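You operate a simulated robot arm through the tools that you are given. There is no shell and no other tool.

You are at the controls of a simulated robot arm. One attempt, no reset.

JOB
Top up the wide glass to its ring, then scrub the wax drips off the steel stand.
Fine: wax from the small jug; jug and pad back; other glass stays as it is. Set down upright: small jug. What is to be rubbed or washed off counts as gone when no trace of it is left.

Only the result counts: the job must be done as asked and must still hold three seconds after the hand-in. Knocking over, shifting, dropping, spilling or breaking anything else fails it.

ROBOT AND FRAMES
A 6-joint arm with a two-finger parallel gripper, fixed in place. Base frame: the origin is at the foot of the arm, x ahead of it, y to its left, z up; the work surface is at about z = 85. Lengths are in cm, angles in degrees, forces in N, time in s.
With the tool pointing down near the work surface it reaches from about 30 to 66 cm from the base axis. Its first joint turns from -115.0 to 115.0 degrees. Payload 3.43 kg.
The tool frame sits at the grasp point between the pads (the TCP): z along the fingers, y along the line on which they close. The tips reach 3.4 cm beyond it. The gripper opens to 12.8 cm. The fingers are 2.4 cm wide and 1.2 cm thick; the gripper's body (4.8 by 13 cm) begins 9.6 cm behind the TCP.
Orientation is that of the tool frame in the base frame, as [roll, pitch, yaw] about the fixed x, y, z axes, in that order (R = Rz(yaw) Ry(pitch) Rx(roll)). With the fingers straight down and closing along the base's y, the tool's x points along the base's -x, its y along +y and its z along -z.

CONTROLS
- The arm moves only by the tool move_arm. Its argument "targets" is a list of rows, each a list of 7 numbers: the shift along the base's x, y, z in mm, then the turn, a rotation vector about the base's x, y, z in degrees, then the opening, from 0 (shut) to 1 (fully open). In form: [[x, y, z, wx, wy, wz, hand], ...]. A call has 1 to 20 rows; each row is the pose to reach, as a shift and turn from the pose commanded when the call began. A row lasts 0.2 s, in which the tool goes at most 5 cm and 8.6 degrees; a call with a longer step from one row to the next is refused whole, and so is a gripper value outside its range. Where a pose cannot be reached the arm comes as near as it can. A force on the tool above 90 N (or 10 N above the force at the start of the call, whichever is more), or a blocked arm, ends the call early, and 0.2 s more pass. Each finger travels about 15.3 cm/s and halts on what it meets, pressing with about 33 N; the grip force reading is that of the motor and also rises with nothing between the fingers. The clock runs only during rows and for 0.2 s after the last one: add rows that repeat a pose to give the fingers time. The reply holds the time, the measured pose of the TCP, the force on the tool along the base axes, the opening and the grip force, in the units named above and with some noise, with the torque about the TCP (base axes, N m) and any sound that the robot's microphone picked up.
- Cameras (640 x 400 px; columns grow to the right, rows downward): "scene" is fixed at [38.44, 49.84, 160.87]; the picture's right is [-0.84, 0.55, 0.00], its down [0.51, 0.78, -0.37] and it looks along [-0.20, -0.31, -0.93] (base axes); focal length 278 px, centre (320, 200). "wrist" rides on the gripper at [7.6, -1.1, -16] in the tool frame; the picture's right is [0.15, 0.99, 0.00], its down [-0.88, 0.13, -0.46] and it looks along [-0.45, 0.07, 0.89] (tool axes); focal length 234 px, centre (320, 200).
- get_image(camera): a new picture of that camera. No time passes.
- raise_lower(by): slides the trunk up (or, below 0, down) by that many cm; the arm rides with it, the base frame stays. It gives what a move gives, with no picture.
- pixel_to_xyz(camera, pixels): for up to 12 pixels [column, row] of the newest picture of that camera ("zoom" is the newest enlarged one), the place [x, y, z] in the base frame of the surface seen there, good to about 0.2 cm, but the place of the scene camera against the robot may be out by one fixed shift of up to 1.8 cm in any direction. No time passes.
- zoom(camera, box): a new picture of the part [left, top, right, bottom] of that camera's present view, enlarged. No time passes.
- hand_in(): hands the job in; it is judged then, once.

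Leave the gripper open and the arm clear of the work at the hand-in unless told otherwise.

The tools are called after "Request:" as a command line: name --pt "numbers of a row" for each row, then --argument value for the rest, lists and objects as JSON in quotes. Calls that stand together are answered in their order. move_arm: Moves the arm, as the interface text tells. Its arguments: {"type":"object","properties":{"targets":{"type":"array","items":{"type":"array","items":{"type":"number"}}}},"required":["targets"]} The other tools are called the same way: raise_lower (by) slides the trunk up or down; get_image (camera) takes a picture; pixel_to_xyz (camera, pixels) gives the place of the surface under pixels of a picture; zoom (camera, box) takes an enlarged picture of a part of a camera's view; hand_in () hands the job in.

At the start:

```text
t: 0.0
eef_pos: [40.29, 18.18, 129.46]
orientation: [-179.9, 0.1, 180.0]
ft_force: [0.3, 0.3, 0.3]
wrist_torque: [0.0, 0.0, 0.01]
grip_width: 12.8
finger_force: 0.0
trunk travel left (down, up): [-87.5, 11.5]
```

scene: 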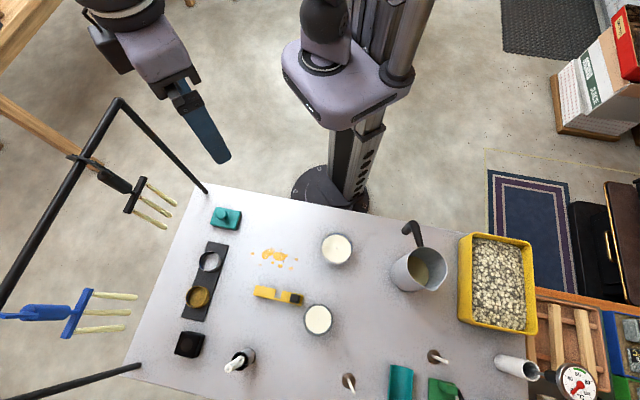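
wrist: 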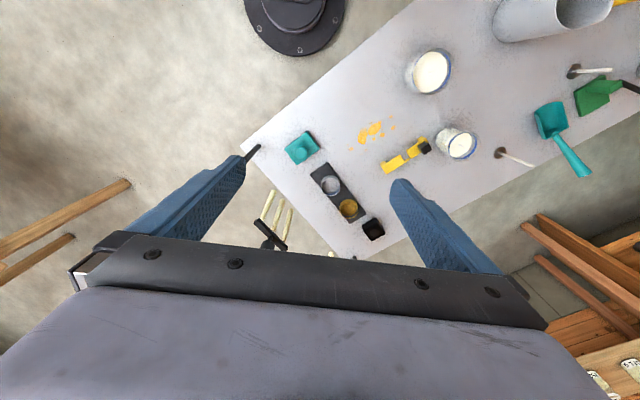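

I'll start by zooming in on the table to identify the glasses, the small jug, the stand, the wax drips and the pads.

Request:
zoom --camera "scene" --box '[120, 180, 340, 317]'

Request:
zoom --camera "scene" --box '[300, 200, 460, 300]'

Request:
zoom --camera "scene" --box '[120, 290, 300, 400]'

Request:
zoom --camera "scene" --box '[320, 290, 560, 400]'

Request:
get_image --camera "wrist"

```text
2.91 times, centred on (230, 248) of scene
```

zoom: 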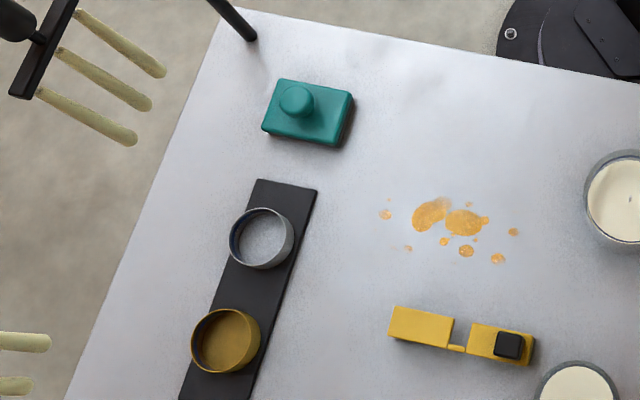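

```text
4.00 times, centred on (380, 250) of scene
```

zoom: 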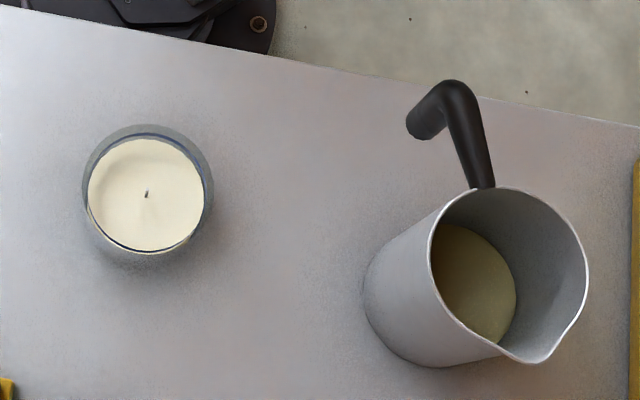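

```text
3.56 times, centred on (210, 345) of scene
```

zoom: 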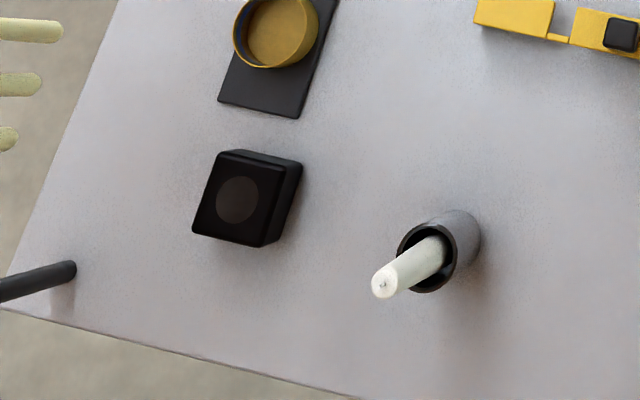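

```text
2.67 times, centred on (440, 345) of scene
```

zoom: 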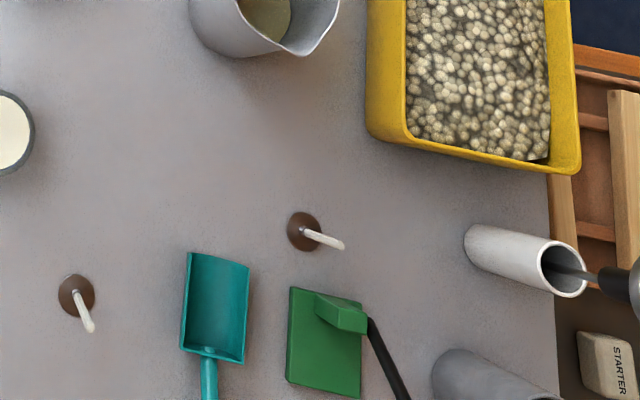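

```text
taken
```

wrist: 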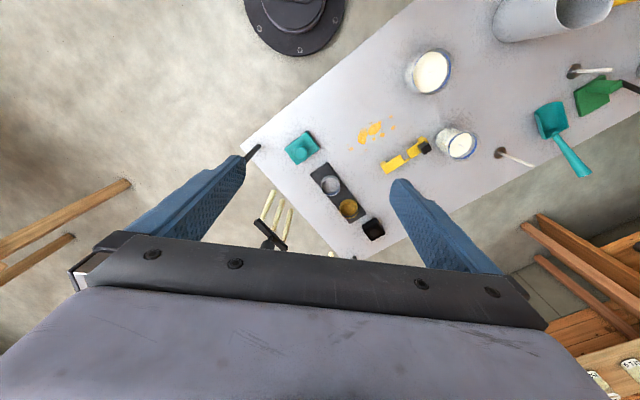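

Wide glass candidate at (337,249), second glass at (318,320), a steel jug with wax at (420,270), orange drips at (272,257), teal knobbed pad at (228,217). I'll measure these places next.

Request:
get_image --camera "scene"

Request:
pixel_to_xyz --camera "scene" --pixels '[[337, 249], [318, 320], [425, 270], [272, 257], [222, 214], [234, 222], [300, 340], [210, 262], [198, 297], [265, 291], [187, 345], [406, 226]]'

Request:
pixel_to_xyz --camera "scene" --pixels '[[515, 368], [490, 385], [240, 360], [400, 380], [440, 390], [500, 280], [205, 187], [250, 230], [380, 330], [450, 330], [139, 365], [290, 390]]'

```text
taken
```

scene: 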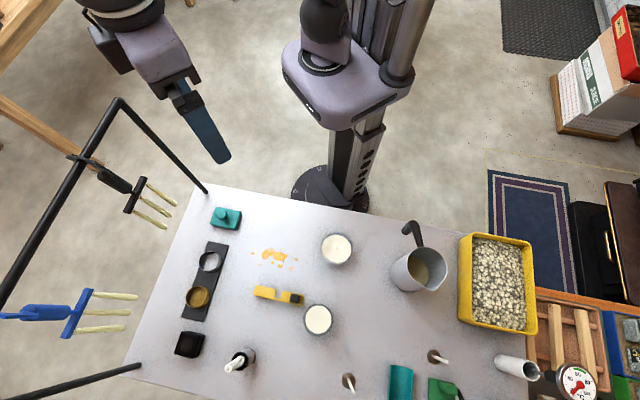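

```text
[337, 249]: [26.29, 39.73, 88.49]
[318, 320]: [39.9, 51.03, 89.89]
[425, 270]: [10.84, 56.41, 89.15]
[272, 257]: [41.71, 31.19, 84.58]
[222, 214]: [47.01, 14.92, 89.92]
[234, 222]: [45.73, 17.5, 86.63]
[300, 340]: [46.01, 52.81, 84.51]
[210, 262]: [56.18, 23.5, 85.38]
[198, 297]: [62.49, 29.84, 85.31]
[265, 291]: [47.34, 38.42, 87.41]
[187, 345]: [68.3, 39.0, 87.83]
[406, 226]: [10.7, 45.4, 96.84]
```

```text
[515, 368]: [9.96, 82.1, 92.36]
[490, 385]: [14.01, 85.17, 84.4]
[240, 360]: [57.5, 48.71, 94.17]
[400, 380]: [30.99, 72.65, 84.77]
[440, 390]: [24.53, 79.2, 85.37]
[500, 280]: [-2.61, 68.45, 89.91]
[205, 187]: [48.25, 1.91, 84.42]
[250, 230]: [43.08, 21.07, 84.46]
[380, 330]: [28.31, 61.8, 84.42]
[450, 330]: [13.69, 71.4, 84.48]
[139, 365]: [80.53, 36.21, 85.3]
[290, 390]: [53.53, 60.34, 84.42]
```

Drips are at about (42,31) on the work surface. I'll enlarge the strip with cups, the glasses and the lower table edge to check for other drips, rings and jugs.

Request:
zoom --camera "scene" --box '[170, 235, 250, 285]'

Request:
zoom --camera "scene" --box '[310, 225, 366, 260]'

Request:
zoom --camera "scene" --box '[290, 300, 346, 335]'

Request:
zoom --camera "scene" --box '[160, 280, 240, 330]'

Request:
zoom --camera "scene" --box '[480, 330, 592, 400]'

Request:
zoom --camera "scene" --box '[240, 235, 304, 275]'

```text
8.00 times, centred on (210, 260) of scene
```

zoom: 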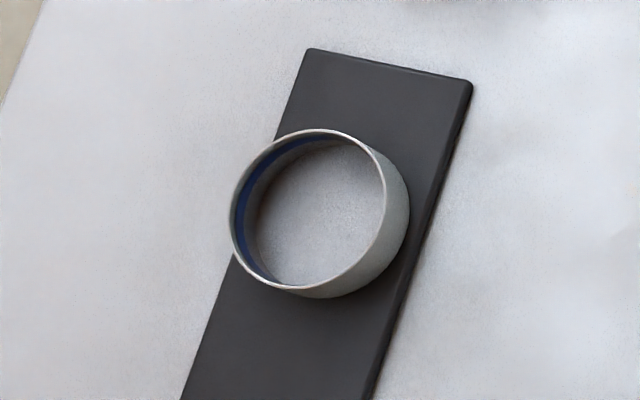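

```text
11.43 times, centred on (338, 242) of scene
```

zoom: 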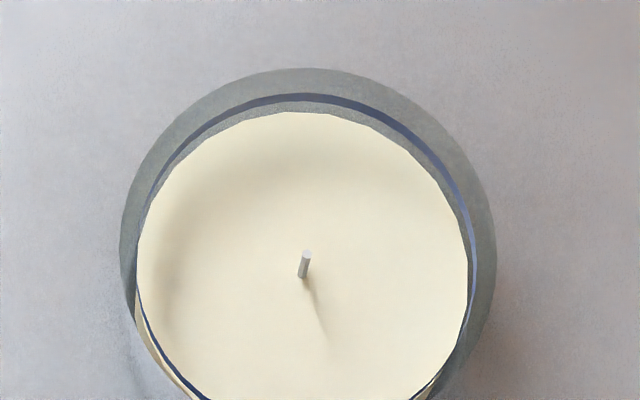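

```text
11.43 times, centred on (318, 318) of scene
```

zoom: 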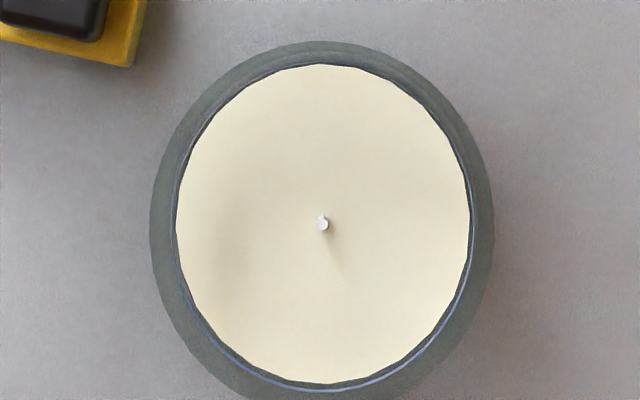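

```text
8.00 times, centred on (200, 305) of scene
```

zoom: 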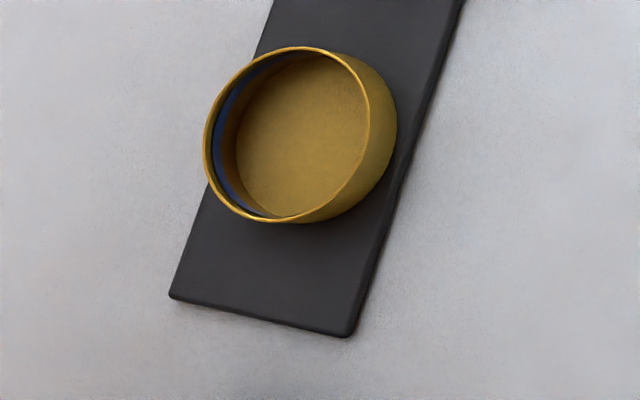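

```text
5.71 times, centred on (536, 365) of scene
```

zoom: 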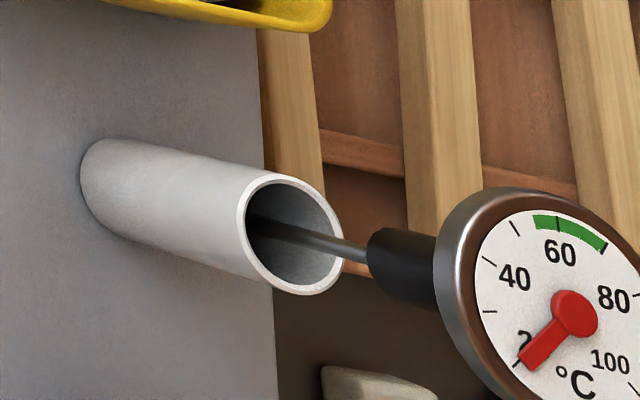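

```text
10.00 times, centred on (272, 255) of scene
```

zoom: 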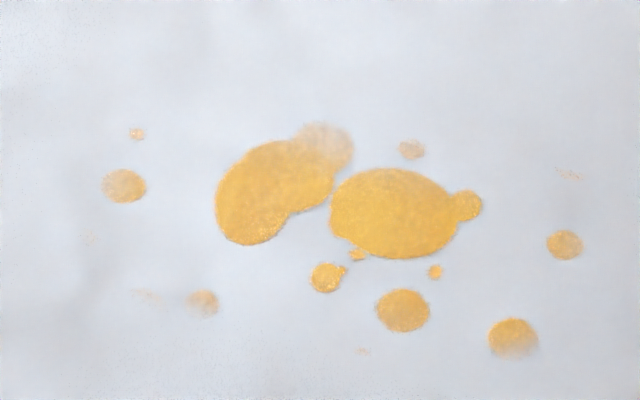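

The glass at (337,249) shows a blue ring above its wax, while the other at (318,320) is nearly at its ring. I'll measure the frame and hanging tapers on the left so I can avoid them, and the rims of the glasses and the jug.

Request:
pixel_to_xyz --camera "scene" --pixels '[[118, 100], [172, 203], [165, 225], [160, 183], [140, 190], [136, 296], [128, 328], [60, 190], [12, 290], [200, 183], [90, 160], [175, 203]]'

Request:
zoom --camera "scene" --box '[376, 210, 472, 270]'

Request:
pixel_to_xyz --camera "zoom" --pixels '[[240, 75], [310, 240], [240, 150], [330, 250], [474, 260], [345, 380], [420, 330], [200, 110], [280, 160], [560, 300], [100, 300], [330, 390]]'

```text
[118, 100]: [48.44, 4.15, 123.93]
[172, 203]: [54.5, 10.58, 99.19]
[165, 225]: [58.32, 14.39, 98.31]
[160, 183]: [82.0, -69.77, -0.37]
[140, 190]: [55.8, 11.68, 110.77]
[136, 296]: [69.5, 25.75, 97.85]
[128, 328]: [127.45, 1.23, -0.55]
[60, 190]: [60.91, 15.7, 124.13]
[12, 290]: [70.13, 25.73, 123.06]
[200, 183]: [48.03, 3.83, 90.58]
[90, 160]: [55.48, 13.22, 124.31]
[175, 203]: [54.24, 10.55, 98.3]
```

```text
6.67 times, centred on (424, 240) of scene
```

zoom: 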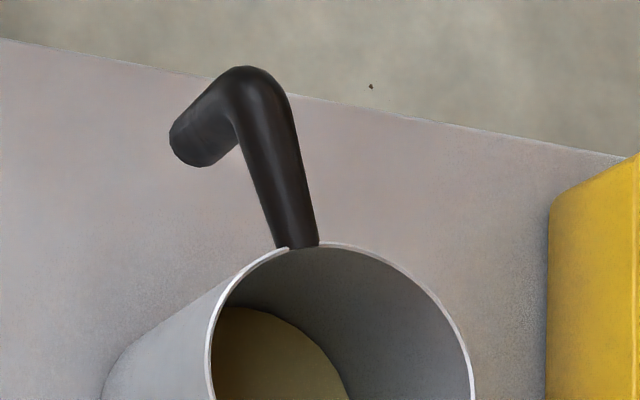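

```text
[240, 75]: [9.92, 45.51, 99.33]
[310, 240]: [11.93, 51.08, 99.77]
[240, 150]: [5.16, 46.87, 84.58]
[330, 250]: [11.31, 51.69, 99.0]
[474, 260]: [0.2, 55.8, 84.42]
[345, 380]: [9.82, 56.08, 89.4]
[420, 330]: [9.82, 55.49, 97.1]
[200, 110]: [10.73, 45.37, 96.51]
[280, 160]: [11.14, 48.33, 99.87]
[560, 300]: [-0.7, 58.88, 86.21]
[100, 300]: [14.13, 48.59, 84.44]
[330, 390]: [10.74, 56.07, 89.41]
```

The frame on the left has a top bar at z≈124 with tapers hanging to about z 98. The jug's black handle bends down at about (10,45). I'll swing the arm leftward and high (z 129) to view the rest of the table with the wrist camera.

Request:
move_arm --pt "-21 41 0 0 0 6 1" --pt "-47 80 0 0 0 12 1" --pt "-76 116 0 0 0 18 1" --pt "-109 148 0 0 0 24 1" --pt "-145 177 0 0 0 30 1" --pt "-184 202 0 0 0 36 1" --pt "-225 223 0 0 0 42 1" --pt "-269 239 0 0 0 48 1"

Request:
get_image --camera "wrist"

Request:
get_image --camera "scene"

```text
t: 1.8
eef_pos: [13.12, 42.08, 129.68]
orientation: [-179.8, 0.1, -131.9]
ft_force: [-0.5, 0.5, 1.2]
wrist_torque: [0.02, -0.03, -0.02]
grip_width: 12.81
finger_force: 0.0
trunk travel left (down, up): [-87.5, 11.5]
```

```text
taken
```

wrist: 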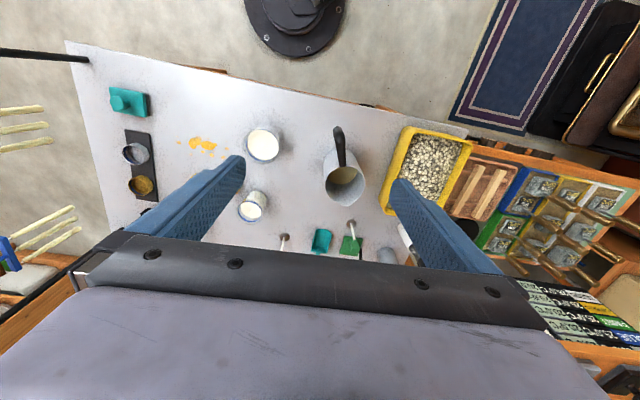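

```text
taken
```

scene: 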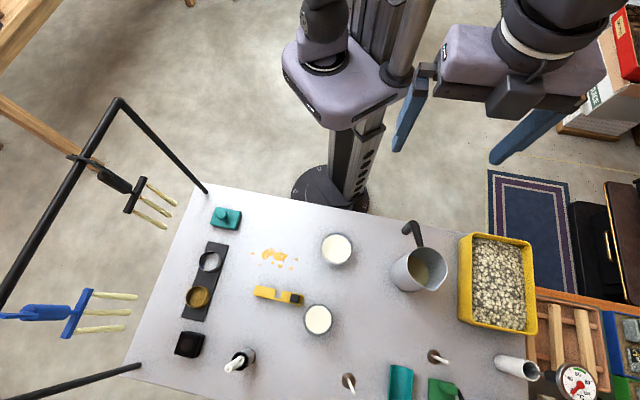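

I now see the whole table; there is only one jug holding wax (wrist (343,180)). I'll enlarge details from this side.

Request:
zoom --camera "wrist" --box '[80, 70, 240, 170]'

Request:
zoom --camera "wrist" --box '[230, 110, 390, 210]'

Request:
zoom --camera "wrist" --box '[260, 190, 420, 290]'

Request:
zoom --camera "scene" --box '[196, 200, 260, 240]'

Request:
zoom --camera "scene" --box '[240, 275, 320, 325]'

```text
4.00 times, centred on (160, 120) of wrist
```

zoom: 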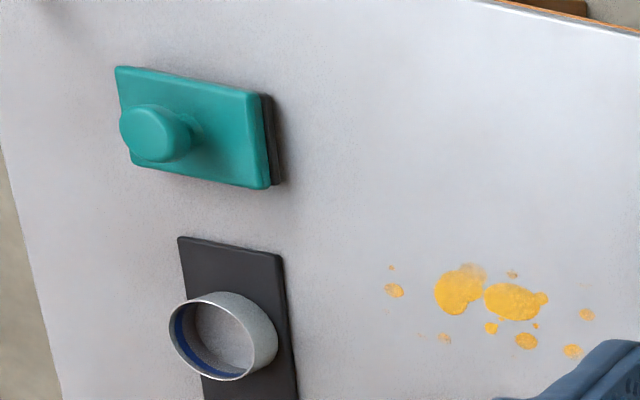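

```text
4.00 times, centred on (310, 160) of wrist
```

zoom: 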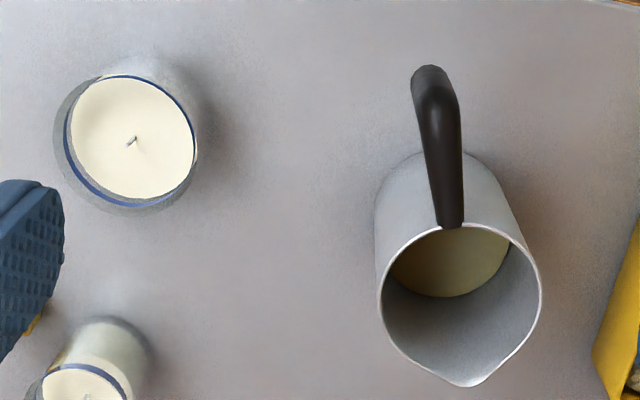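

```text
4.00 times, centred on (340, 240) of wrist
```

zoom: 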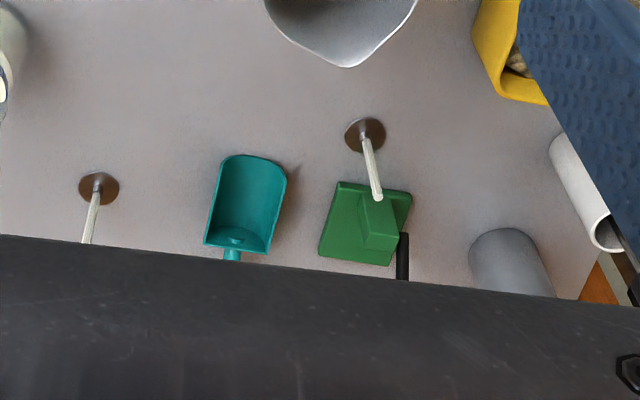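

```text
10.00 times, centred on (228, 220) of scene
```

zoom: 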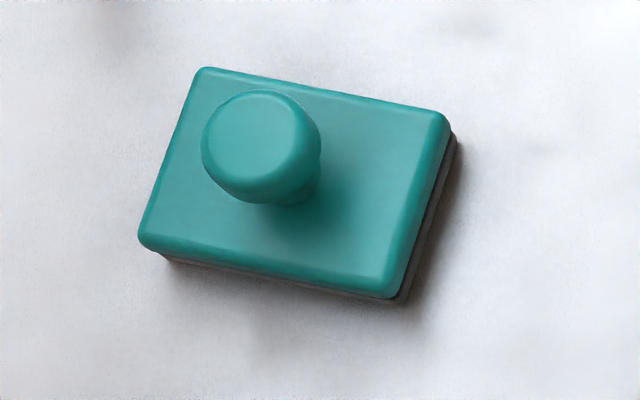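

```text
8.00 times, centred on (280, 300) of scene
```

zoom: 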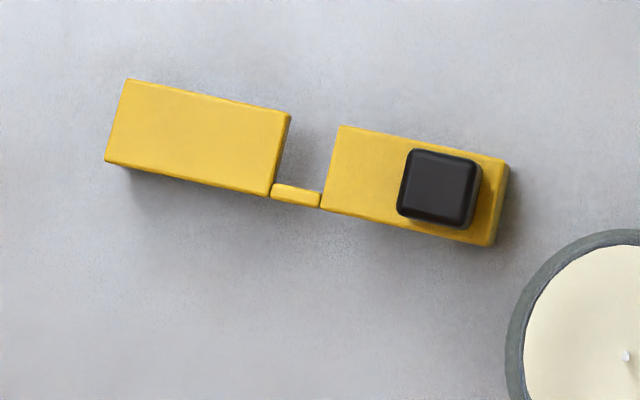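

The teal block has a dark abrasive underside, so that's the pad. I'll measure the same features through the wrist camera to find the scene camera's fixed shift.

Request:
zoom --camera "wrist" --box '[230, 110, 390, 210]'

Request:
pixel_to_xyz --camera "zoom" --pixels '[[131, 142], [450, 205], [430, 72], [440, 110], [380, 300], [540, 300], [467, 384], [450, 222], [450, 260], [445, 150], [72, 110], [195, 130]]'

Request:
zoom --camera "wrist" --box '[80, 70, 240, 170]'

Request:
pixel_to_xyz --camera "zoom" --pixels '[[152, 133], [116, 67], [255, 95], [260, 188], [135, 163], [200, 100], [460, 290], [515, 300], [393, 290], [586, 314], [572, 350], [460, 200]]'

Request:
zoom --camera "scene" --box '[196, 200, 260, 240]'

Request:
pixel_to_xyz --camera "zoom" --pixels '[[258, 140], [205, 70], [448, 118], [390, 295], [142, 240], [360, 180], [455, 140], [398, 302], [440, 250], [100, 100], [300, 220], [210, 150]]'

Request:
zoom --camera "scene" --box '[240, 235, 304, 275]'

Request:
pixel_to_xyz --camera "zoom" --pixels '[[275, 190], [395, 210], [123, 185], [137, 133], [203, 302], [140, 295], [90, 238], [565, 245], [513, 337], [570, 175], [362, 351], [325, 145]]'

```text
4.00 times, centred on (310, 160) of wrist
```

zoom: 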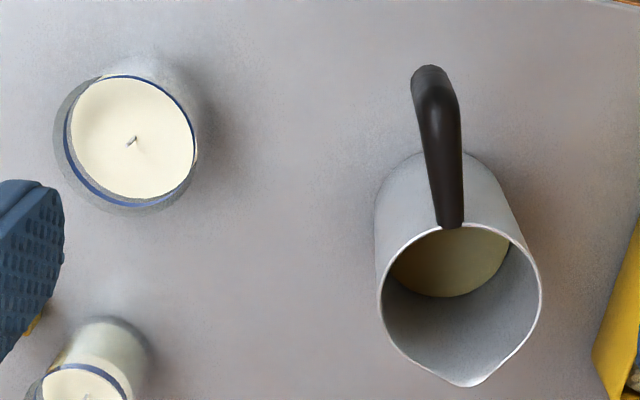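

```text
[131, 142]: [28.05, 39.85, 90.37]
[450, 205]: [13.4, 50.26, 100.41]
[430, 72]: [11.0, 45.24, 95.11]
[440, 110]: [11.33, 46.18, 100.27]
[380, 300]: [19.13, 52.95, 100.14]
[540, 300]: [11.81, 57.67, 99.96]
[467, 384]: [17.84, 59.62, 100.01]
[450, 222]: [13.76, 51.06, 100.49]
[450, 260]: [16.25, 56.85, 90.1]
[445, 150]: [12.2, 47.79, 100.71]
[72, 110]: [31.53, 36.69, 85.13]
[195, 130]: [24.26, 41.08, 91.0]
```

```text
4.00 times, centred on (160, 120) of wrist
```

zoom: 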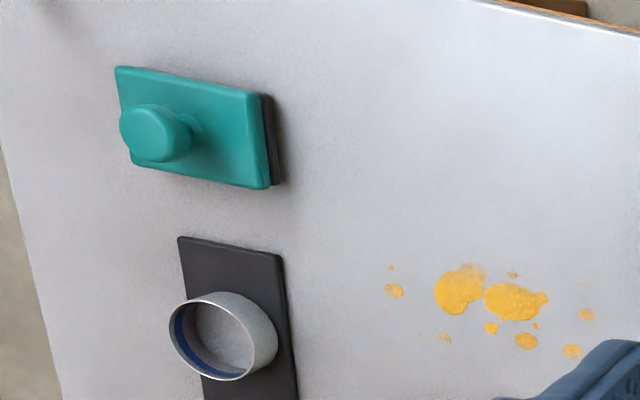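

```text
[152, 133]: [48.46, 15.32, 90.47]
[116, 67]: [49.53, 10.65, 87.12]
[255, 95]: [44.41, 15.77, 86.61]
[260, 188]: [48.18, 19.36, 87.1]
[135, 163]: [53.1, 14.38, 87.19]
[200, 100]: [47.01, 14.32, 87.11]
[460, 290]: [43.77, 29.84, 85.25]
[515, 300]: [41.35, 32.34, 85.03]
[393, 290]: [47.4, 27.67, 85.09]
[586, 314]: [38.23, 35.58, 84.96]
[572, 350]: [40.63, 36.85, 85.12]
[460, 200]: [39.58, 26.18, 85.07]
```

```text
10.00 times, centred on (228, 220) of scene
```

zoom: 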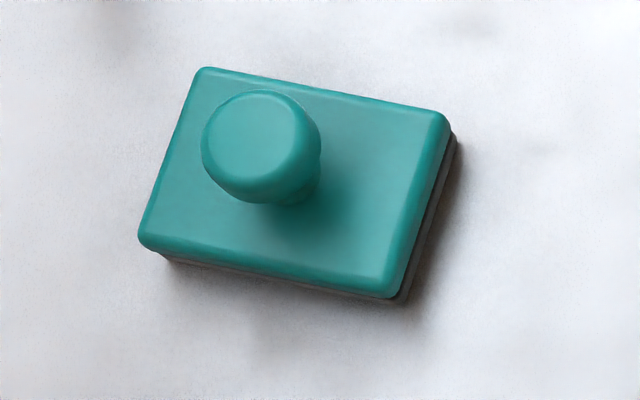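

```text
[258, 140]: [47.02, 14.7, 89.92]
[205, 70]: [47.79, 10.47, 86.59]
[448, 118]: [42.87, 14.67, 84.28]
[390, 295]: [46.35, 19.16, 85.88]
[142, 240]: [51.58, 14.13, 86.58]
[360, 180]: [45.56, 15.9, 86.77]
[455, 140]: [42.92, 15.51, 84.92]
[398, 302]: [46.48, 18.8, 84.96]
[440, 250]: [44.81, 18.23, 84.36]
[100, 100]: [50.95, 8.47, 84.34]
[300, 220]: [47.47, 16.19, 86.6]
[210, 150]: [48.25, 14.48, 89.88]
```

```text
10.00 times, centred on (272, 255) of scene
```

zoom: 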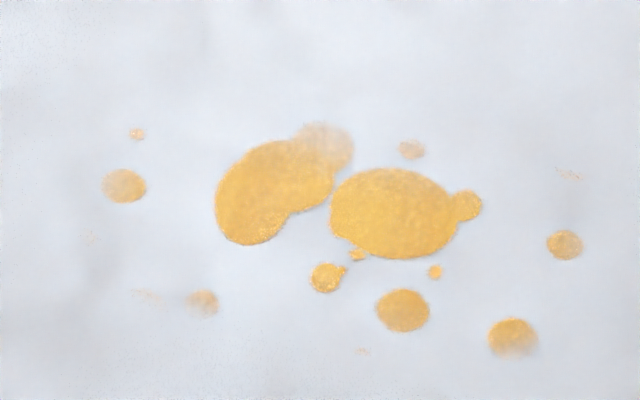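

```text
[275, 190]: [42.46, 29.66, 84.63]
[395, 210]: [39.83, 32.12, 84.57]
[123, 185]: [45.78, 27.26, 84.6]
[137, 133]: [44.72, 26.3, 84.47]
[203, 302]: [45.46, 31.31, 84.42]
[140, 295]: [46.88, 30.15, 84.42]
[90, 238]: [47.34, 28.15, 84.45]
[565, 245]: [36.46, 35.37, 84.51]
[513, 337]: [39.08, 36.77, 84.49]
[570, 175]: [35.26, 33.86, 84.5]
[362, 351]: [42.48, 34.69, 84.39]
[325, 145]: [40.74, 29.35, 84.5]
```

The wrist camera reads about (+1.6, +0.2, +0.55) cm off the scene camera, so I'll add that to scene readings. Jug: axis near (15.6,55.2), rim z≈100.1, handle toward the base, spout facing away from it, wax at z≈90. Wide glass near (27.9,39.9). Next I'll move the open hand above the wide glass, at a safe height, for a close look at its ring and wax level.

Request:
move_arm --pt "24 -12 -36 0 0 -3.5 1" --pt "48 -24 -72 0 0 -7 1" --pt "72 -36 -108 0 0 -10.5 1" --pt "96 -48 -144 0 0 -14 1" --pt "119 -61 -180 0 0 -17 1"

Request:
get_image --camera "wrist"

Request:
get_image --camera "scene"

```text
t: 3.0
eef_pos: [25.37, 35.75, 111.5]
orientation: [-179.9, -0.1, -149.0]
ft_force: [-0.4, 0.2, -0.9]
wrist_torque: [0.03, 0.0, 0.01]
grip_width: 12.82
finger_force: 0.0
trunk travel left (down, up): [-87.5, 11.5]
```

```text
taken
```

wrist: 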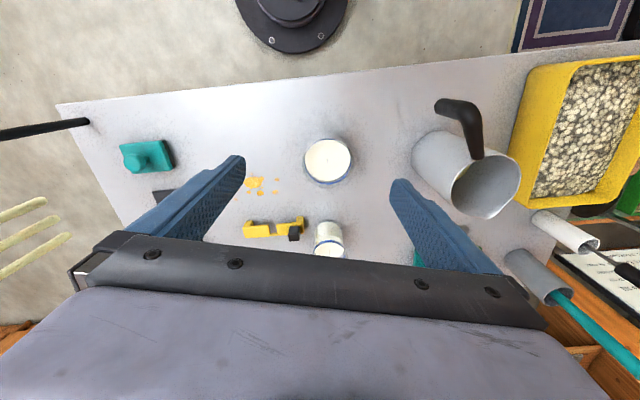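

```text
taken
```

scene: 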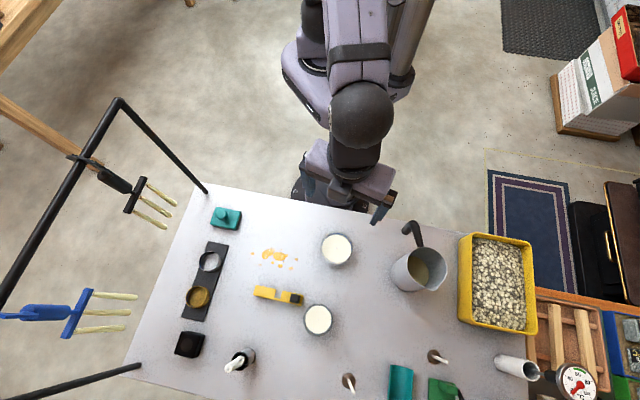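

From here I see the wide glass at (328,162), the jug at (465,165) and the narrow glass at (328,240). I'll zoom in and measure.

Request:
zoom --camera "wrist" --box '[288, 135, 368, 185]'

Request:
pixel_to_xyz --camera "zoom" --pixels '[[320, 210], [155, 210], [490, 210], [320, 60], [320, 350], [320, 365], [320, 380], [140, 210], [320, 35], [510, 200], [200, 330], [440, 330]]'

Request:
zoom --camera "wrist" --box '[296, 210, 360, 250]'

Request:
zoom --camera "wrist" --box '[400, 90, 528, 220]'

Request:
pixel_to_xyz --camera "wrist" --pixels '[[440, 105], [445, 110], [460, 107], [470, 125], [476, 150], [453, 185], [519, 175], [488, 217], [455, 165], [412, 140], [487, 157], [480, 195]]'

```text
8.00 times, centred on (328, 160) of wrist
```

zoom: 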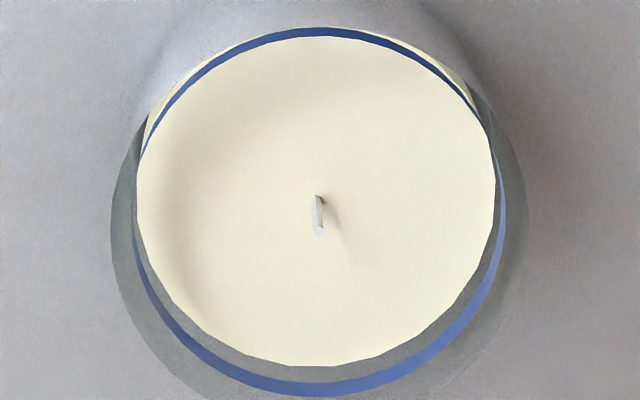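

```text
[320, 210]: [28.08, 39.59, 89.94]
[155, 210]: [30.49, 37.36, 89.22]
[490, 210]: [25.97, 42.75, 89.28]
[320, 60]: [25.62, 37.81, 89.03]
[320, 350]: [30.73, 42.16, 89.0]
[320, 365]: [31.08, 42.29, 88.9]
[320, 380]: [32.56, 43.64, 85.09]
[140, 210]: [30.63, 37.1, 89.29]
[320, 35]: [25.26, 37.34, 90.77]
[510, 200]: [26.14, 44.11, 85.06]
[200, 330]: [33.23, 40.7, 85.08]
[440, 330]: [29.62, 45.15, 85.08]
```

```text
10.00 times, centred on (328, 230) of wrist
```

zoom: 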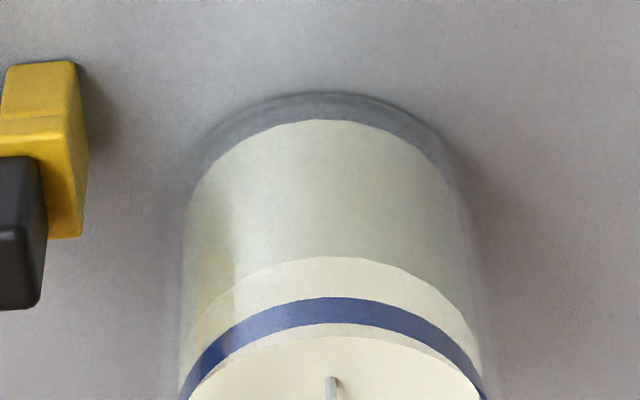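

```text
3.08 times, centred on (464, 155) of wrist
```

zoom: 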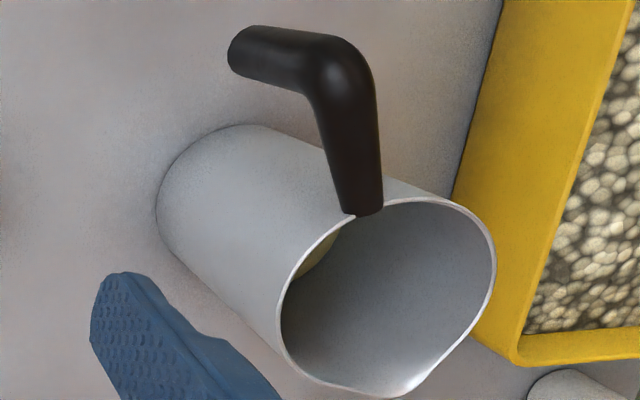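

```text
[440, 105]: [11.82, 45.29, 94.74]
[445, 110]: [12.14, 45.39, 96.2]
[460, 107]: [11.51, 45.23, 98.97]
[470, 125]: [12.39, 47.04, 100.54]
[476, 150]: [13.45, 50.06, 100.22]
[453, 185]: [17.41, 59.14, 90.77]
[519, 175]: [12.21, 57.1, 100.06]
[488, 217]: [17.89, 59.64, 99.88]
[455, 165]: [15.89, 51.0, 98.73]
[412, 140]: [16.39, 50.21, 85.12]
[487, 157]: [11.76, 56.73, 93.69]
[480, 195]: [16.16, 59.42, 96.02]
```

The wide glass: wax surface z≈89.1, ring about z≈90.7, inner radius ≈3.65, centre ≈(28.1,39.9), so about 65 ml is needed. I'll measure the jug's rim more densely to get its axis.

Request:
pixel_to_xyz --camera "zoom" --pixels '[[281, 318], [282, 295], [300, 262], [330, 230], [400, 201], [440, 203], [470, 220], [490, 247], [494, 275], [485, 310], [405, 388], [300, 368]]'

Request:
pixel_to_xyz --camera "zoom" --pixels '[[235, 48], [240, 65], [260, 50], [300, 60], [340, 55], [345, 100], [352, 150], [357, 190], [200, 200], [240, 160], [230, 250], [320, 290]]'

```text
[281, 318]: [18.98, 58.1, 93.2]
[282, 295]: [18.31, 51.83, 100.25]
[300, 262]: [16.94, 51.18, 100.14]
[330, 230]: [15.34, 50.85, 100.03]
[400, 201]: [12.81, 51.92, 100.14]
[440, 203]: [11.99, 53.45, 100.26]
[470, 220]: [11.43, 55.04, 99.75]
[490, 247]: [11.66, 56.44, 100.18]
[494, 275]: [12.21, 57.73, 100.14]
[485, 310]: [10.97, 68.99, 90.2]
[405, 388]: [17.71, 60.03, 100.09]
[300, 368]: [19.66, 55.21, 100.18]
```

```text
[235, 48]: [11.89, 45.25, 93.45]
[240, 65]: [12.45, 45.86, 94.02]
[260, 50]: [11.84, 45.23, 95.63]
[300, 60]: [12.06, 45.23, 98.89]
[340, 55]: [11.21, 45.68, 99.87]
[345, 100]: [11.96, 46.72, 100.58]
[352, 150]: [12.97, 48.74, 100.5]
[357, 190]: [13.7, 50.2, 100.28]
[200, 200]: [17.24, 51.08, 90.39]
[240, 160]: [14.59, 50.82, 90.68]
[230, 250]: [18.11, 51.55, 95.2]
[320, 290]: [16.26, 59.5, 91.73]
```

Jug axis ≈(15.55,55.0), radius ≈4.15, spout pointing along azimuth ≈66°, handle drop near (11.45,45.75). My plan is to grip the jug body from above and tip it outward. I'll test in empty air whether the wrist can lean the tool back toward the base, rotating about the tangential axis here at z≈111.

Request:
move_arm --pt "0 0 0 -6.54 4.61 0 1" --pt "0 0 0 -13.07 9.22 0 1" --pt "0 0 0 -19.6 13.8 0 1" --pt "0 0 0 -26.1 18.4 0 1" --pt "0 0 0 -32.7 23.0 0 1" --pt "0 0 0 -39.2 27.6 0 1"

Request:
get_image --camera "scene"

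```text
t: 4.4
eef_pos: [23.13, 32.63, 109.04]
orientation: [-156.0, -42.7, -158.5]
ft_force: [-0.6, 0.5, 0.6]
wrist_torque: [-0.03, -0.02, -0.02]
grip_width: 12.82
finger_force: 0.0
out of reach, approached as far as the arm can: row 5, 6
trunk travel left (down, up): [-87.5, 11.5]
```

```text
taken
```

scene: 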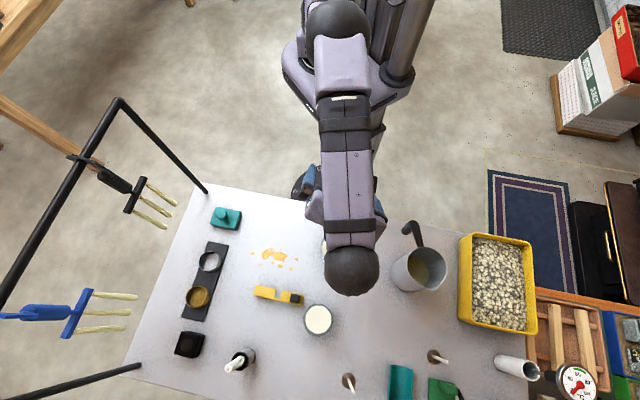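

The lean worked to about 40° before reach ran out; the arm looks stretched straight. I'll read the arm's own joint locations in the scene picture (shoulder, elbow, wrist ball) to understand its geometry.

Request:
pixel_to_xyz --camera "scene" --pixels '[[335, 25], [345, 60], [343, 100], [345, 120], [347, 160], [349, 200], [350, 235], [352, 270], [300, 85], [400, 80], [310, 185], [375, 205]]'

Request:
get_image --camera "wrist"

```text
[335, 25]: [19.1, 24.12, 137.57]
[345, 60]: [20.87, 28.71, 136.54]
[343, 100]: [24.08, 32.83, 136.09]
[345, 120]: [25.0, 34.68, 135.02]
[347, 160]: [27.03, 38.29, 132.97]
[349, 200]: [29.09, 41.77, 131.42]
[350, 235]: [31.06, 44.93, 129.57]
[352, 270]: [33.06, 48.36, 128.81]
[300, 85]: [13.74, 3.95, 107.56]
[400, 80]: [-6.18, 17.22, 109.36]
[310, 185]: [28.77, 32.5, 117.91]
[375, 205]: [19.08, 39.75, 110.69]
```

```text
taken
```

wrist: 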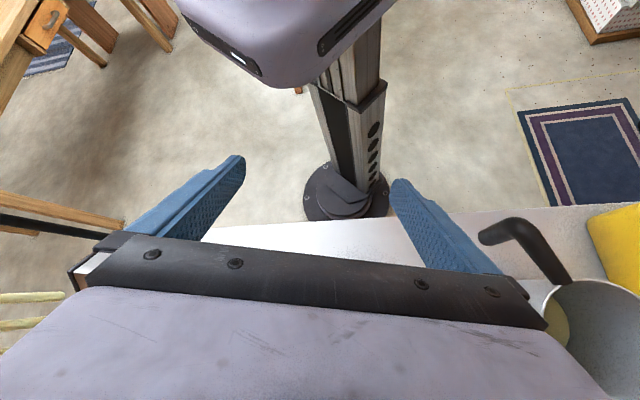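

The wrist leans back far enough for my plan: grip the jug with the tool leaning ~35° toward the base, then tip it outward about 76°. Now I'll bring the tool back to straight down.

Request:
move_arm --pt "0 0 0 6.54 -4.61 0 1" --pt "0 0 0 13.07 -9.22 0 1" --pt "0 0 0 19.6 -13.8 0 1" --pt "0 0 0 26.1 -18.4 0 1" --pt "0 0 0 32.7 -23.0 0 1" --pt "0 0 0 39.2 -27.6 0 1" --pt "0 0 0 39.2 -27.6 0 1"

```text
t: 6.0
eef_pos: [23.31, 32.6, 109.11]
orientation: [-180.0, 0.1, -149.0]
ft_force: [-1.2, 0.1, -0.2]
wrist_torque: [0.02, 0.0, 0.0]
grip_width: 12.84
finger_force: 0.0
trunk travel left (down, up): [-87.5, 11.5]
```

The tool is vertical again at (23.3,32.6,109.1). Now I'll test the exact pouring pose with an empty hand: lean 41° with the TCP at (24.8,35.2,101.6).

Request:
move_arm --pt "3 5 -12 -5.6 3.9 0 1" --pt "6 10 -25 -11.2 7.9 0 1" --pt "9 15 -38 -16.8 11.8 0 1" --pt "11 19 -50 -22.3 15.7 0 1" --pt "13 23 -62 -27.9 19.7 0 1" --pt "15 26 -75 -33.5 23.6 0 1" --pt "15 26 -75 -33.5 23.6 0 1"

Request:
get_image --camera "scene"

Request:
get_image --camera "wrist"

```text
t: 7.6
eef_pos: [24.67, 35.06, 101.65]
orientation: [-160.6, -36.9, -155.5]
ft_force: [-0.4, -0.5, 0.3]
wrist_torque: [0.03, -0.02, 0.0]
grip_width: 12.8
finger_force: 0.1
trunk travel left (down, up): [-87.5, 11.5]
```

```text
taken
```

scene: 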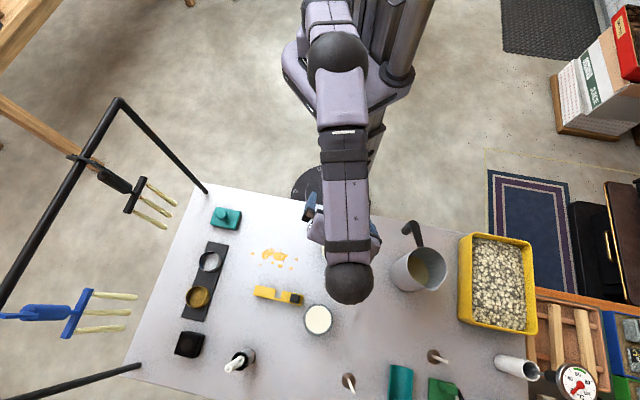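

```text
taken
```

wrist: 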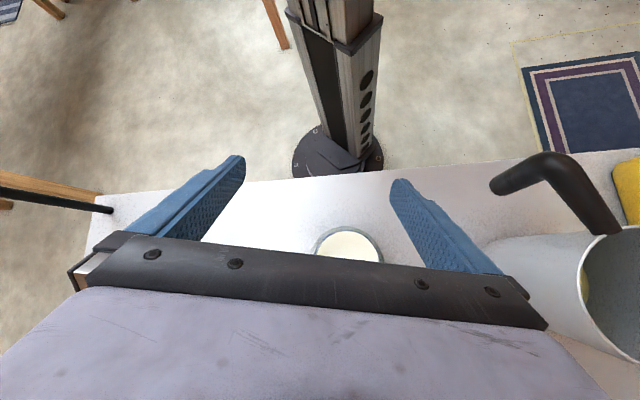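

That pose is fully reached. I'll check how much further it can lean from here, in case more tilt is needed.

Request:
move_arm --pt "0 0 0 -4.1 2.9 0 1" --pt "0 0 0 -8.2 5.8 0 1" --pt "0 0 0 -12.3 8.7 0 1"

```text
t: 8.4
eef_pos: [22.71, 32.02, 100.54]
orientation: [-149.2, -49.3, -163.4]
ft_force: [0.2, -0.8, -0.8]
wrist_torque: [-0.03, -0.01, 0.0]
grip_width: 12.81
finger_force: 0.0
out of reach, approached as far as the arm can: row 2, 3
trunk travel left (down, up): [-87.5, 11.5]
```

It can lean to about 46° at that spot, more than the ~30° I now calculate I need (pour should start near 62° jug tilt and finish near 66°). I'll zoom on the glass from here to estimate its rim height.

Request:
get_image --camera "wrist"

Request:
zoom --camera "wrist" --box '[288, 210, 432, 300]'

Request:
zoom --camera "scene" --box '[302, 220, 374, 265]'

```text
taken
```

wrist: 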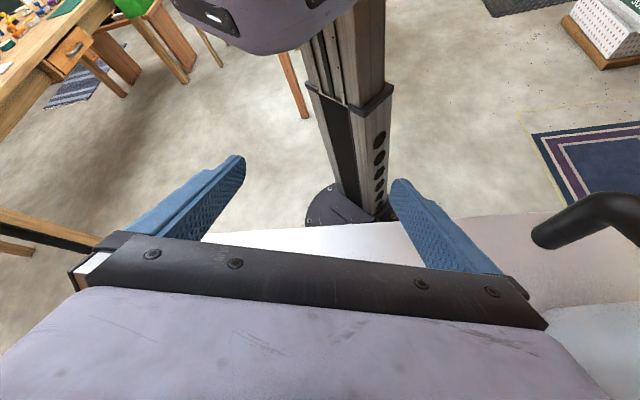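

```text
4.44 times, centred on (360, 255) of wrist
```

zoom: 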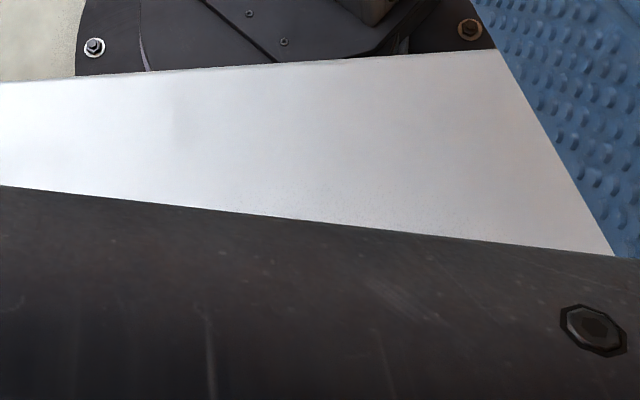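

```text
8.89 times, centred on (338, 242) of scene
```

zoom: 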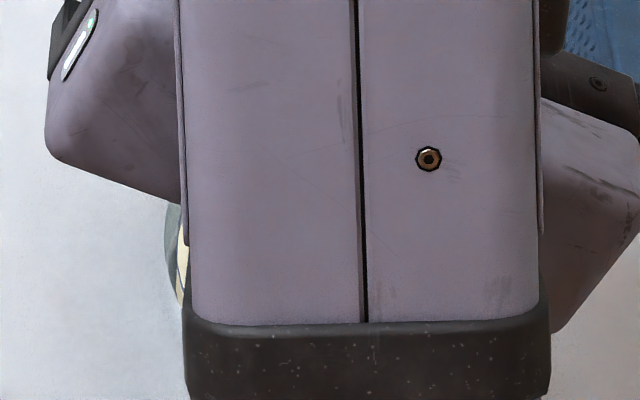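

The arm hides the glass from both cameras in that pose, so I'll have to judge fills between pours. Now I'll swing the tool to lean outward (−35°) over the glass at z≈101 for a low oblique look at rim and ring.

Request:
move_arm --pt "0 0 20 6.54 -4.61 0 1" --pt "0 0 40 13.07 -9.22 0 1" --pt "0 0 60 19.6 -13.8 0 1" --pt "0 0 70 26.1 -18.4 0 1" --pt "0 0 70 32.7 -23.0 0 1" --pt "0 0 70 39.2 -27.6 0 1" --pt "0 0 70 45.8 -32.3 0 1" --pt "5 8 60 52.3 -36.9 0 1" --pt "15 22 50 58.8 -41.5 0 1" --pt "25 36 40 65.4 -46.1 0 1" --pt "33 48 30 71.9 -50.7 0 1" --pt "38 55 20 74.3 -52.4 0 1"

Request:
get_image --camera "wrist"

Request:
get_image --camera "scene"

```text
t: 11.0
eef_pos: [27.01, 36.58, 103.66]
orientation: [167.6, 29.8, -153.0]
ft_force: [0.2, 0.1, -0.2]
wrist_torque: [0.01, -0.03, 0.0]
grip_width: 12.78
finger_force: 0.0
out of reach, approached as far as the arm can: row 11, 12
trunk travel left (down, up): [-87.5, 11.5]
```

```text
taken
```

wrist: 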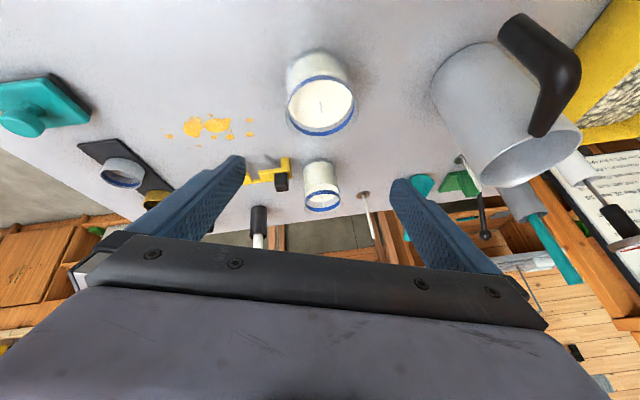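

```text
taken
```

scene: 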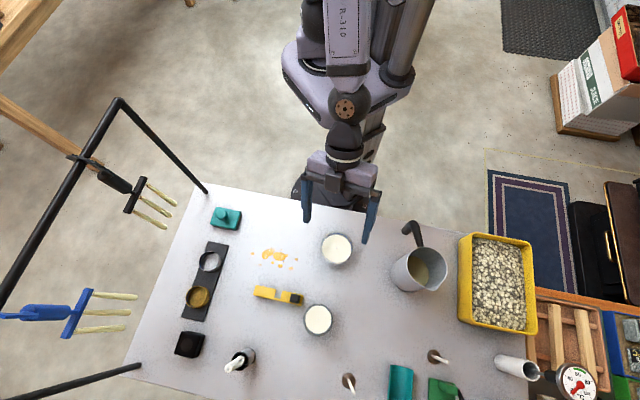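

A good oblique view: wide glass at (320,92), narrow glass at (322,187). I'll zoom in on both.

Request:
zoom --camera "wrist" --box '[272, 40, 368, 145]'

Request:
pixel_to_xyz --camera "wrist" --pixels '[[320, 100], [320, 77], [320, 80], [320, 90], [320, 110], [320, 126], [320, 131], [290, 100], [351, 97], [320, 60], [320, 52], [320, 135]]'

Request:
zoom --camera "wrist" --box '[290, 150, 354, 220]'

```text
3.81 times, centred on (320, 92) of wrist
```

zoom: 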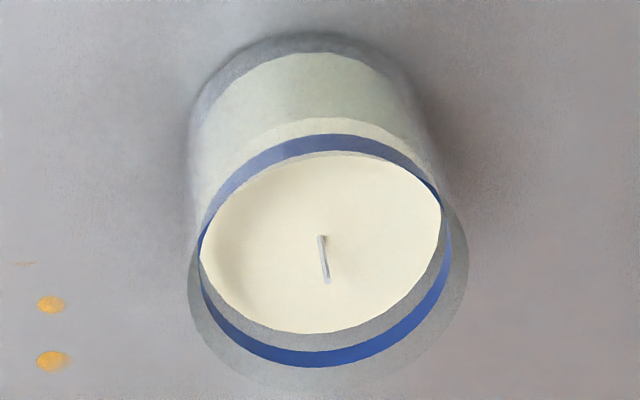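

```text
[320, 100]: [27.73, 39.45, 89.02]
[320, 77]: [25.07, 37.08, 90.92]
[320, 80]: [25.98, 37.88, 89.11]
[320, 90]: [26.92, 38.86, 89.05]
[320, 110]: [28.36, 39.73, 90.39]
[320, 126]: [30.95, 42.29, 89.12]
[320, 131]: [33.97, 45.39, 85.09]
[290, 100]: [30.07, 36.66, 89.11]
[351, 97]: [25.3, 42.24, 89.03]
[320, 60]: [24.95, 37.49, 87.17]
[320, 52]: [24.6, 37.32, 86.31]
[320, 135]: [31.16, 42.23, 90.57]
```

```text
5.71 times, centred on (322, 185) of wrist
```

zoom: 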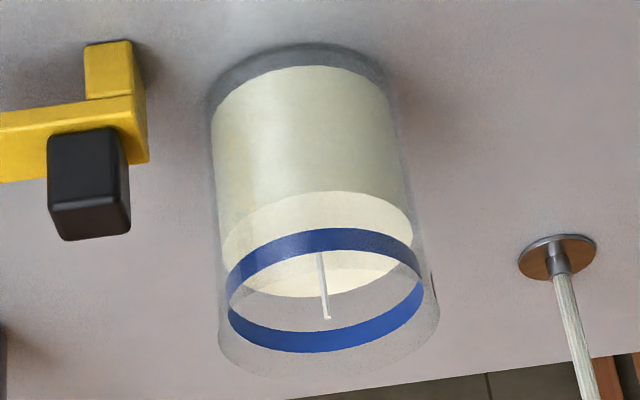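

The oblique view shows the wide glass's ring at z≈90.7, its rim only about z≈92, and wax at 89.05. Next I'll straighten the tool while rising, before heading to the jug.

Request:
move_arm --pt "0 0 25 -6.2 5.05 0 1" --pt "0 0 50 -12.4 10.1 0 1" --pt "0 0 75 -18.6 15.15 0 1" --pt "0 0 100 -24.8 20.2 0 1" --pt "0 0 100 -24.8 20.2 0 1"

```text
t: 12.2
eef_pos: [26.89, 36.43, 113.78]
orientation: [179.9, 0.2, -149.7]
ft_force: [0.2, 0.1, 0.0]
wrist_torque: [0.03, -0.01, 0.01]
grip_width: 12.8
finger_force: 0.1
out of reach, approached as far as the arm can: row 1
trunk travel left (down, up): [-87.5, 11.5]
```

Tool is vertical at (26.9,36.4,113.8). Now I'll move above the jug's handle side at z≈115 and turn the hand +36° so the fingers close across the spout–handle line.

Request:
move_arm --pt "-29 22 2 0 0 7.2 1" --pt "-58 45 4 0 0 14.4 1" --pt "-87 67 6 0 0 21.6 1" --pt "-117 90 9 0 0 28.8 1" --pt "-146 112 12 0 0 36 1" --pt "-146 112 12 0 0 36 1"

Request:
get_image --camera "wrist"

```text
t: 13.6
eef_pos: [12.47, 47.59, 115.11]
orientation: [179.9, 0.1, -113.6]
ft_force: [-0.3, 0.2, -0.5]
wrist_torque: [-0.02, 0.0, 0.02]
grip_width: 12.81
finger_force: 0.1
trunk travel left (down, up): [-87.5, 11.5]
```

```text
taken
```

wrist: 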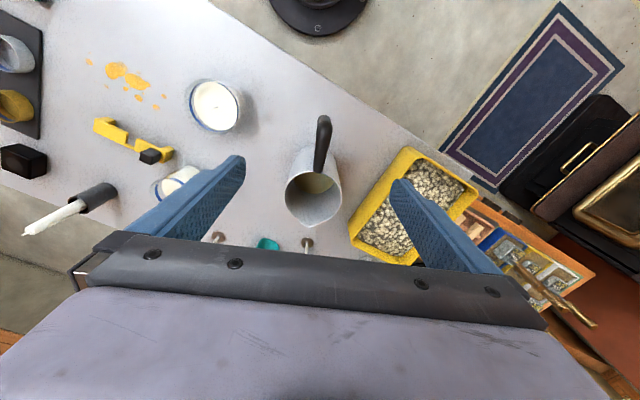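

The jug sits between the fingers at (315,175). I'll re-measure rim and handle from this nearer view.

Request:
zoom --camera "wrist" --box '[260, 105, 372, 235]'

Request:
pixel_to_xyz --camera "wrist" --pixels '[[286, 200], [341, 194], [316, 227], [300, 176], [335, 180], [323, 120], [320, 150], [318, 170], [288, 185], [294, 215], [334, 213], [340, 185]]'

```text
3.08 times, centred on (316, 170) of wrist
```

zoom: 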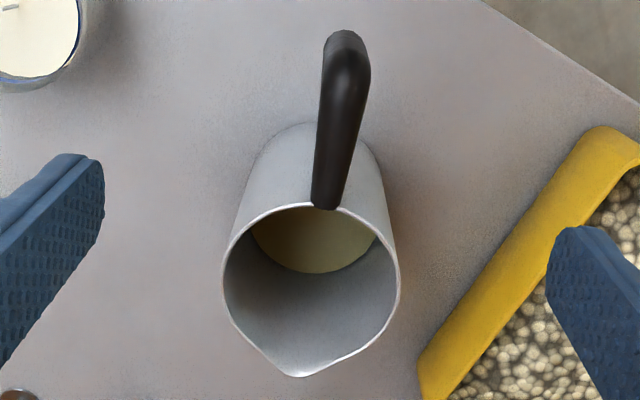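

```text
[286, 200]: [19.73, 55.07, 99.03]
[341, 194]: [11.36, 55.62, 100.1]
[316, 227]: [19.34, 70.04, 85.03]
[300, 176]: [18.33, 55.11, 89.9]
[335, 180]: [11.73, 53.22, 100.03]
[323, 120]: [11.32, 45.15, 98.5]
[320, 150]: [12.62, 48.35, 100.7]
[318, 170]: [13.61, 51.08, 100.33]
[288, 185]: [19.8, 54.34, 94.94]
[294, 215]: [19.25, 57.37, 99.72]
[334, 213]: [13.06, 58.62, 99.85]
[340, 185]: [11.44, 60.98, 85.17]
```

Jug axis confirmed at (15.55,55.15), R≈4.2. I'll check the yellow tray's near edge against where the right finger will go.

Request:
pixel_to_xyz --camera "wrist" --pixels '[[350, 230], [353, 222], [365, 205], [380, 182], [395, 162], [405, 150], [362, 215], [356, 235]]'

```text
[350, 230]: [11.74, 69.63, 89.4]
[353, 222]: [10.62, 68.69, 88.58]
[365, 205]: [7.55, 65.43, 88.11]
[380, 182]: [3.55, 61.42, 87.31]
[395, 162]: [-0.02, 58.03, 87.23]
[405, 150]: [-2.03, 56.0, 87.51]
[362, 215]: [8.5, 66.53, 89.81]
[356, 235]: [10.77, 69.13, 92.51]
```

Clear by about 6 cm. Now I'll lean the tool 35° outward at this height.

Request:
move_arm --pt "0 0 0 6.41 -2.81 0 1" --pt "0 0 0 12.82 -5.63 0 1" --pt "0 0 0 19.24 -8.44 0 1" --pt "0 0 0 25.65 -11.26 0 1" --pt "0 0 0 32.06 -14.07 0 1" --pt "0 0 0 32.06 -14.07 0 1"

Request:
get_image --camera "wrist"

```text
t: 15.0
eef_pos: [12.42, 47.77, 114.8]
orientation: [179.8, 35.2, -113.6]
ft_force: [-0.1, -0.5, -0.4]
wrist_torque: [0.01, 0.01, 0.0]
grip_width: 12.79
finger_force: 0.0
trunk travel left (down, up): [-87.5, 11.5]
```

```text
taken
```

wrist: 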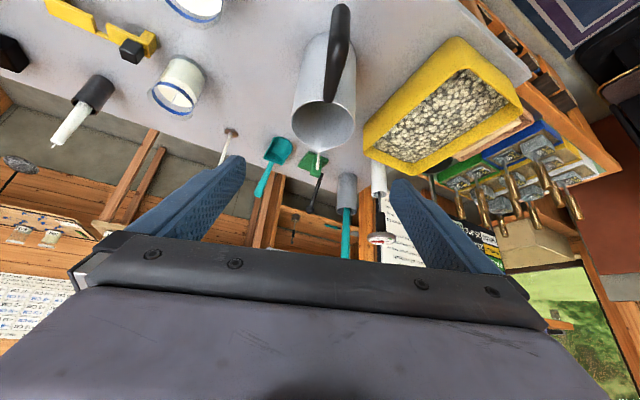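

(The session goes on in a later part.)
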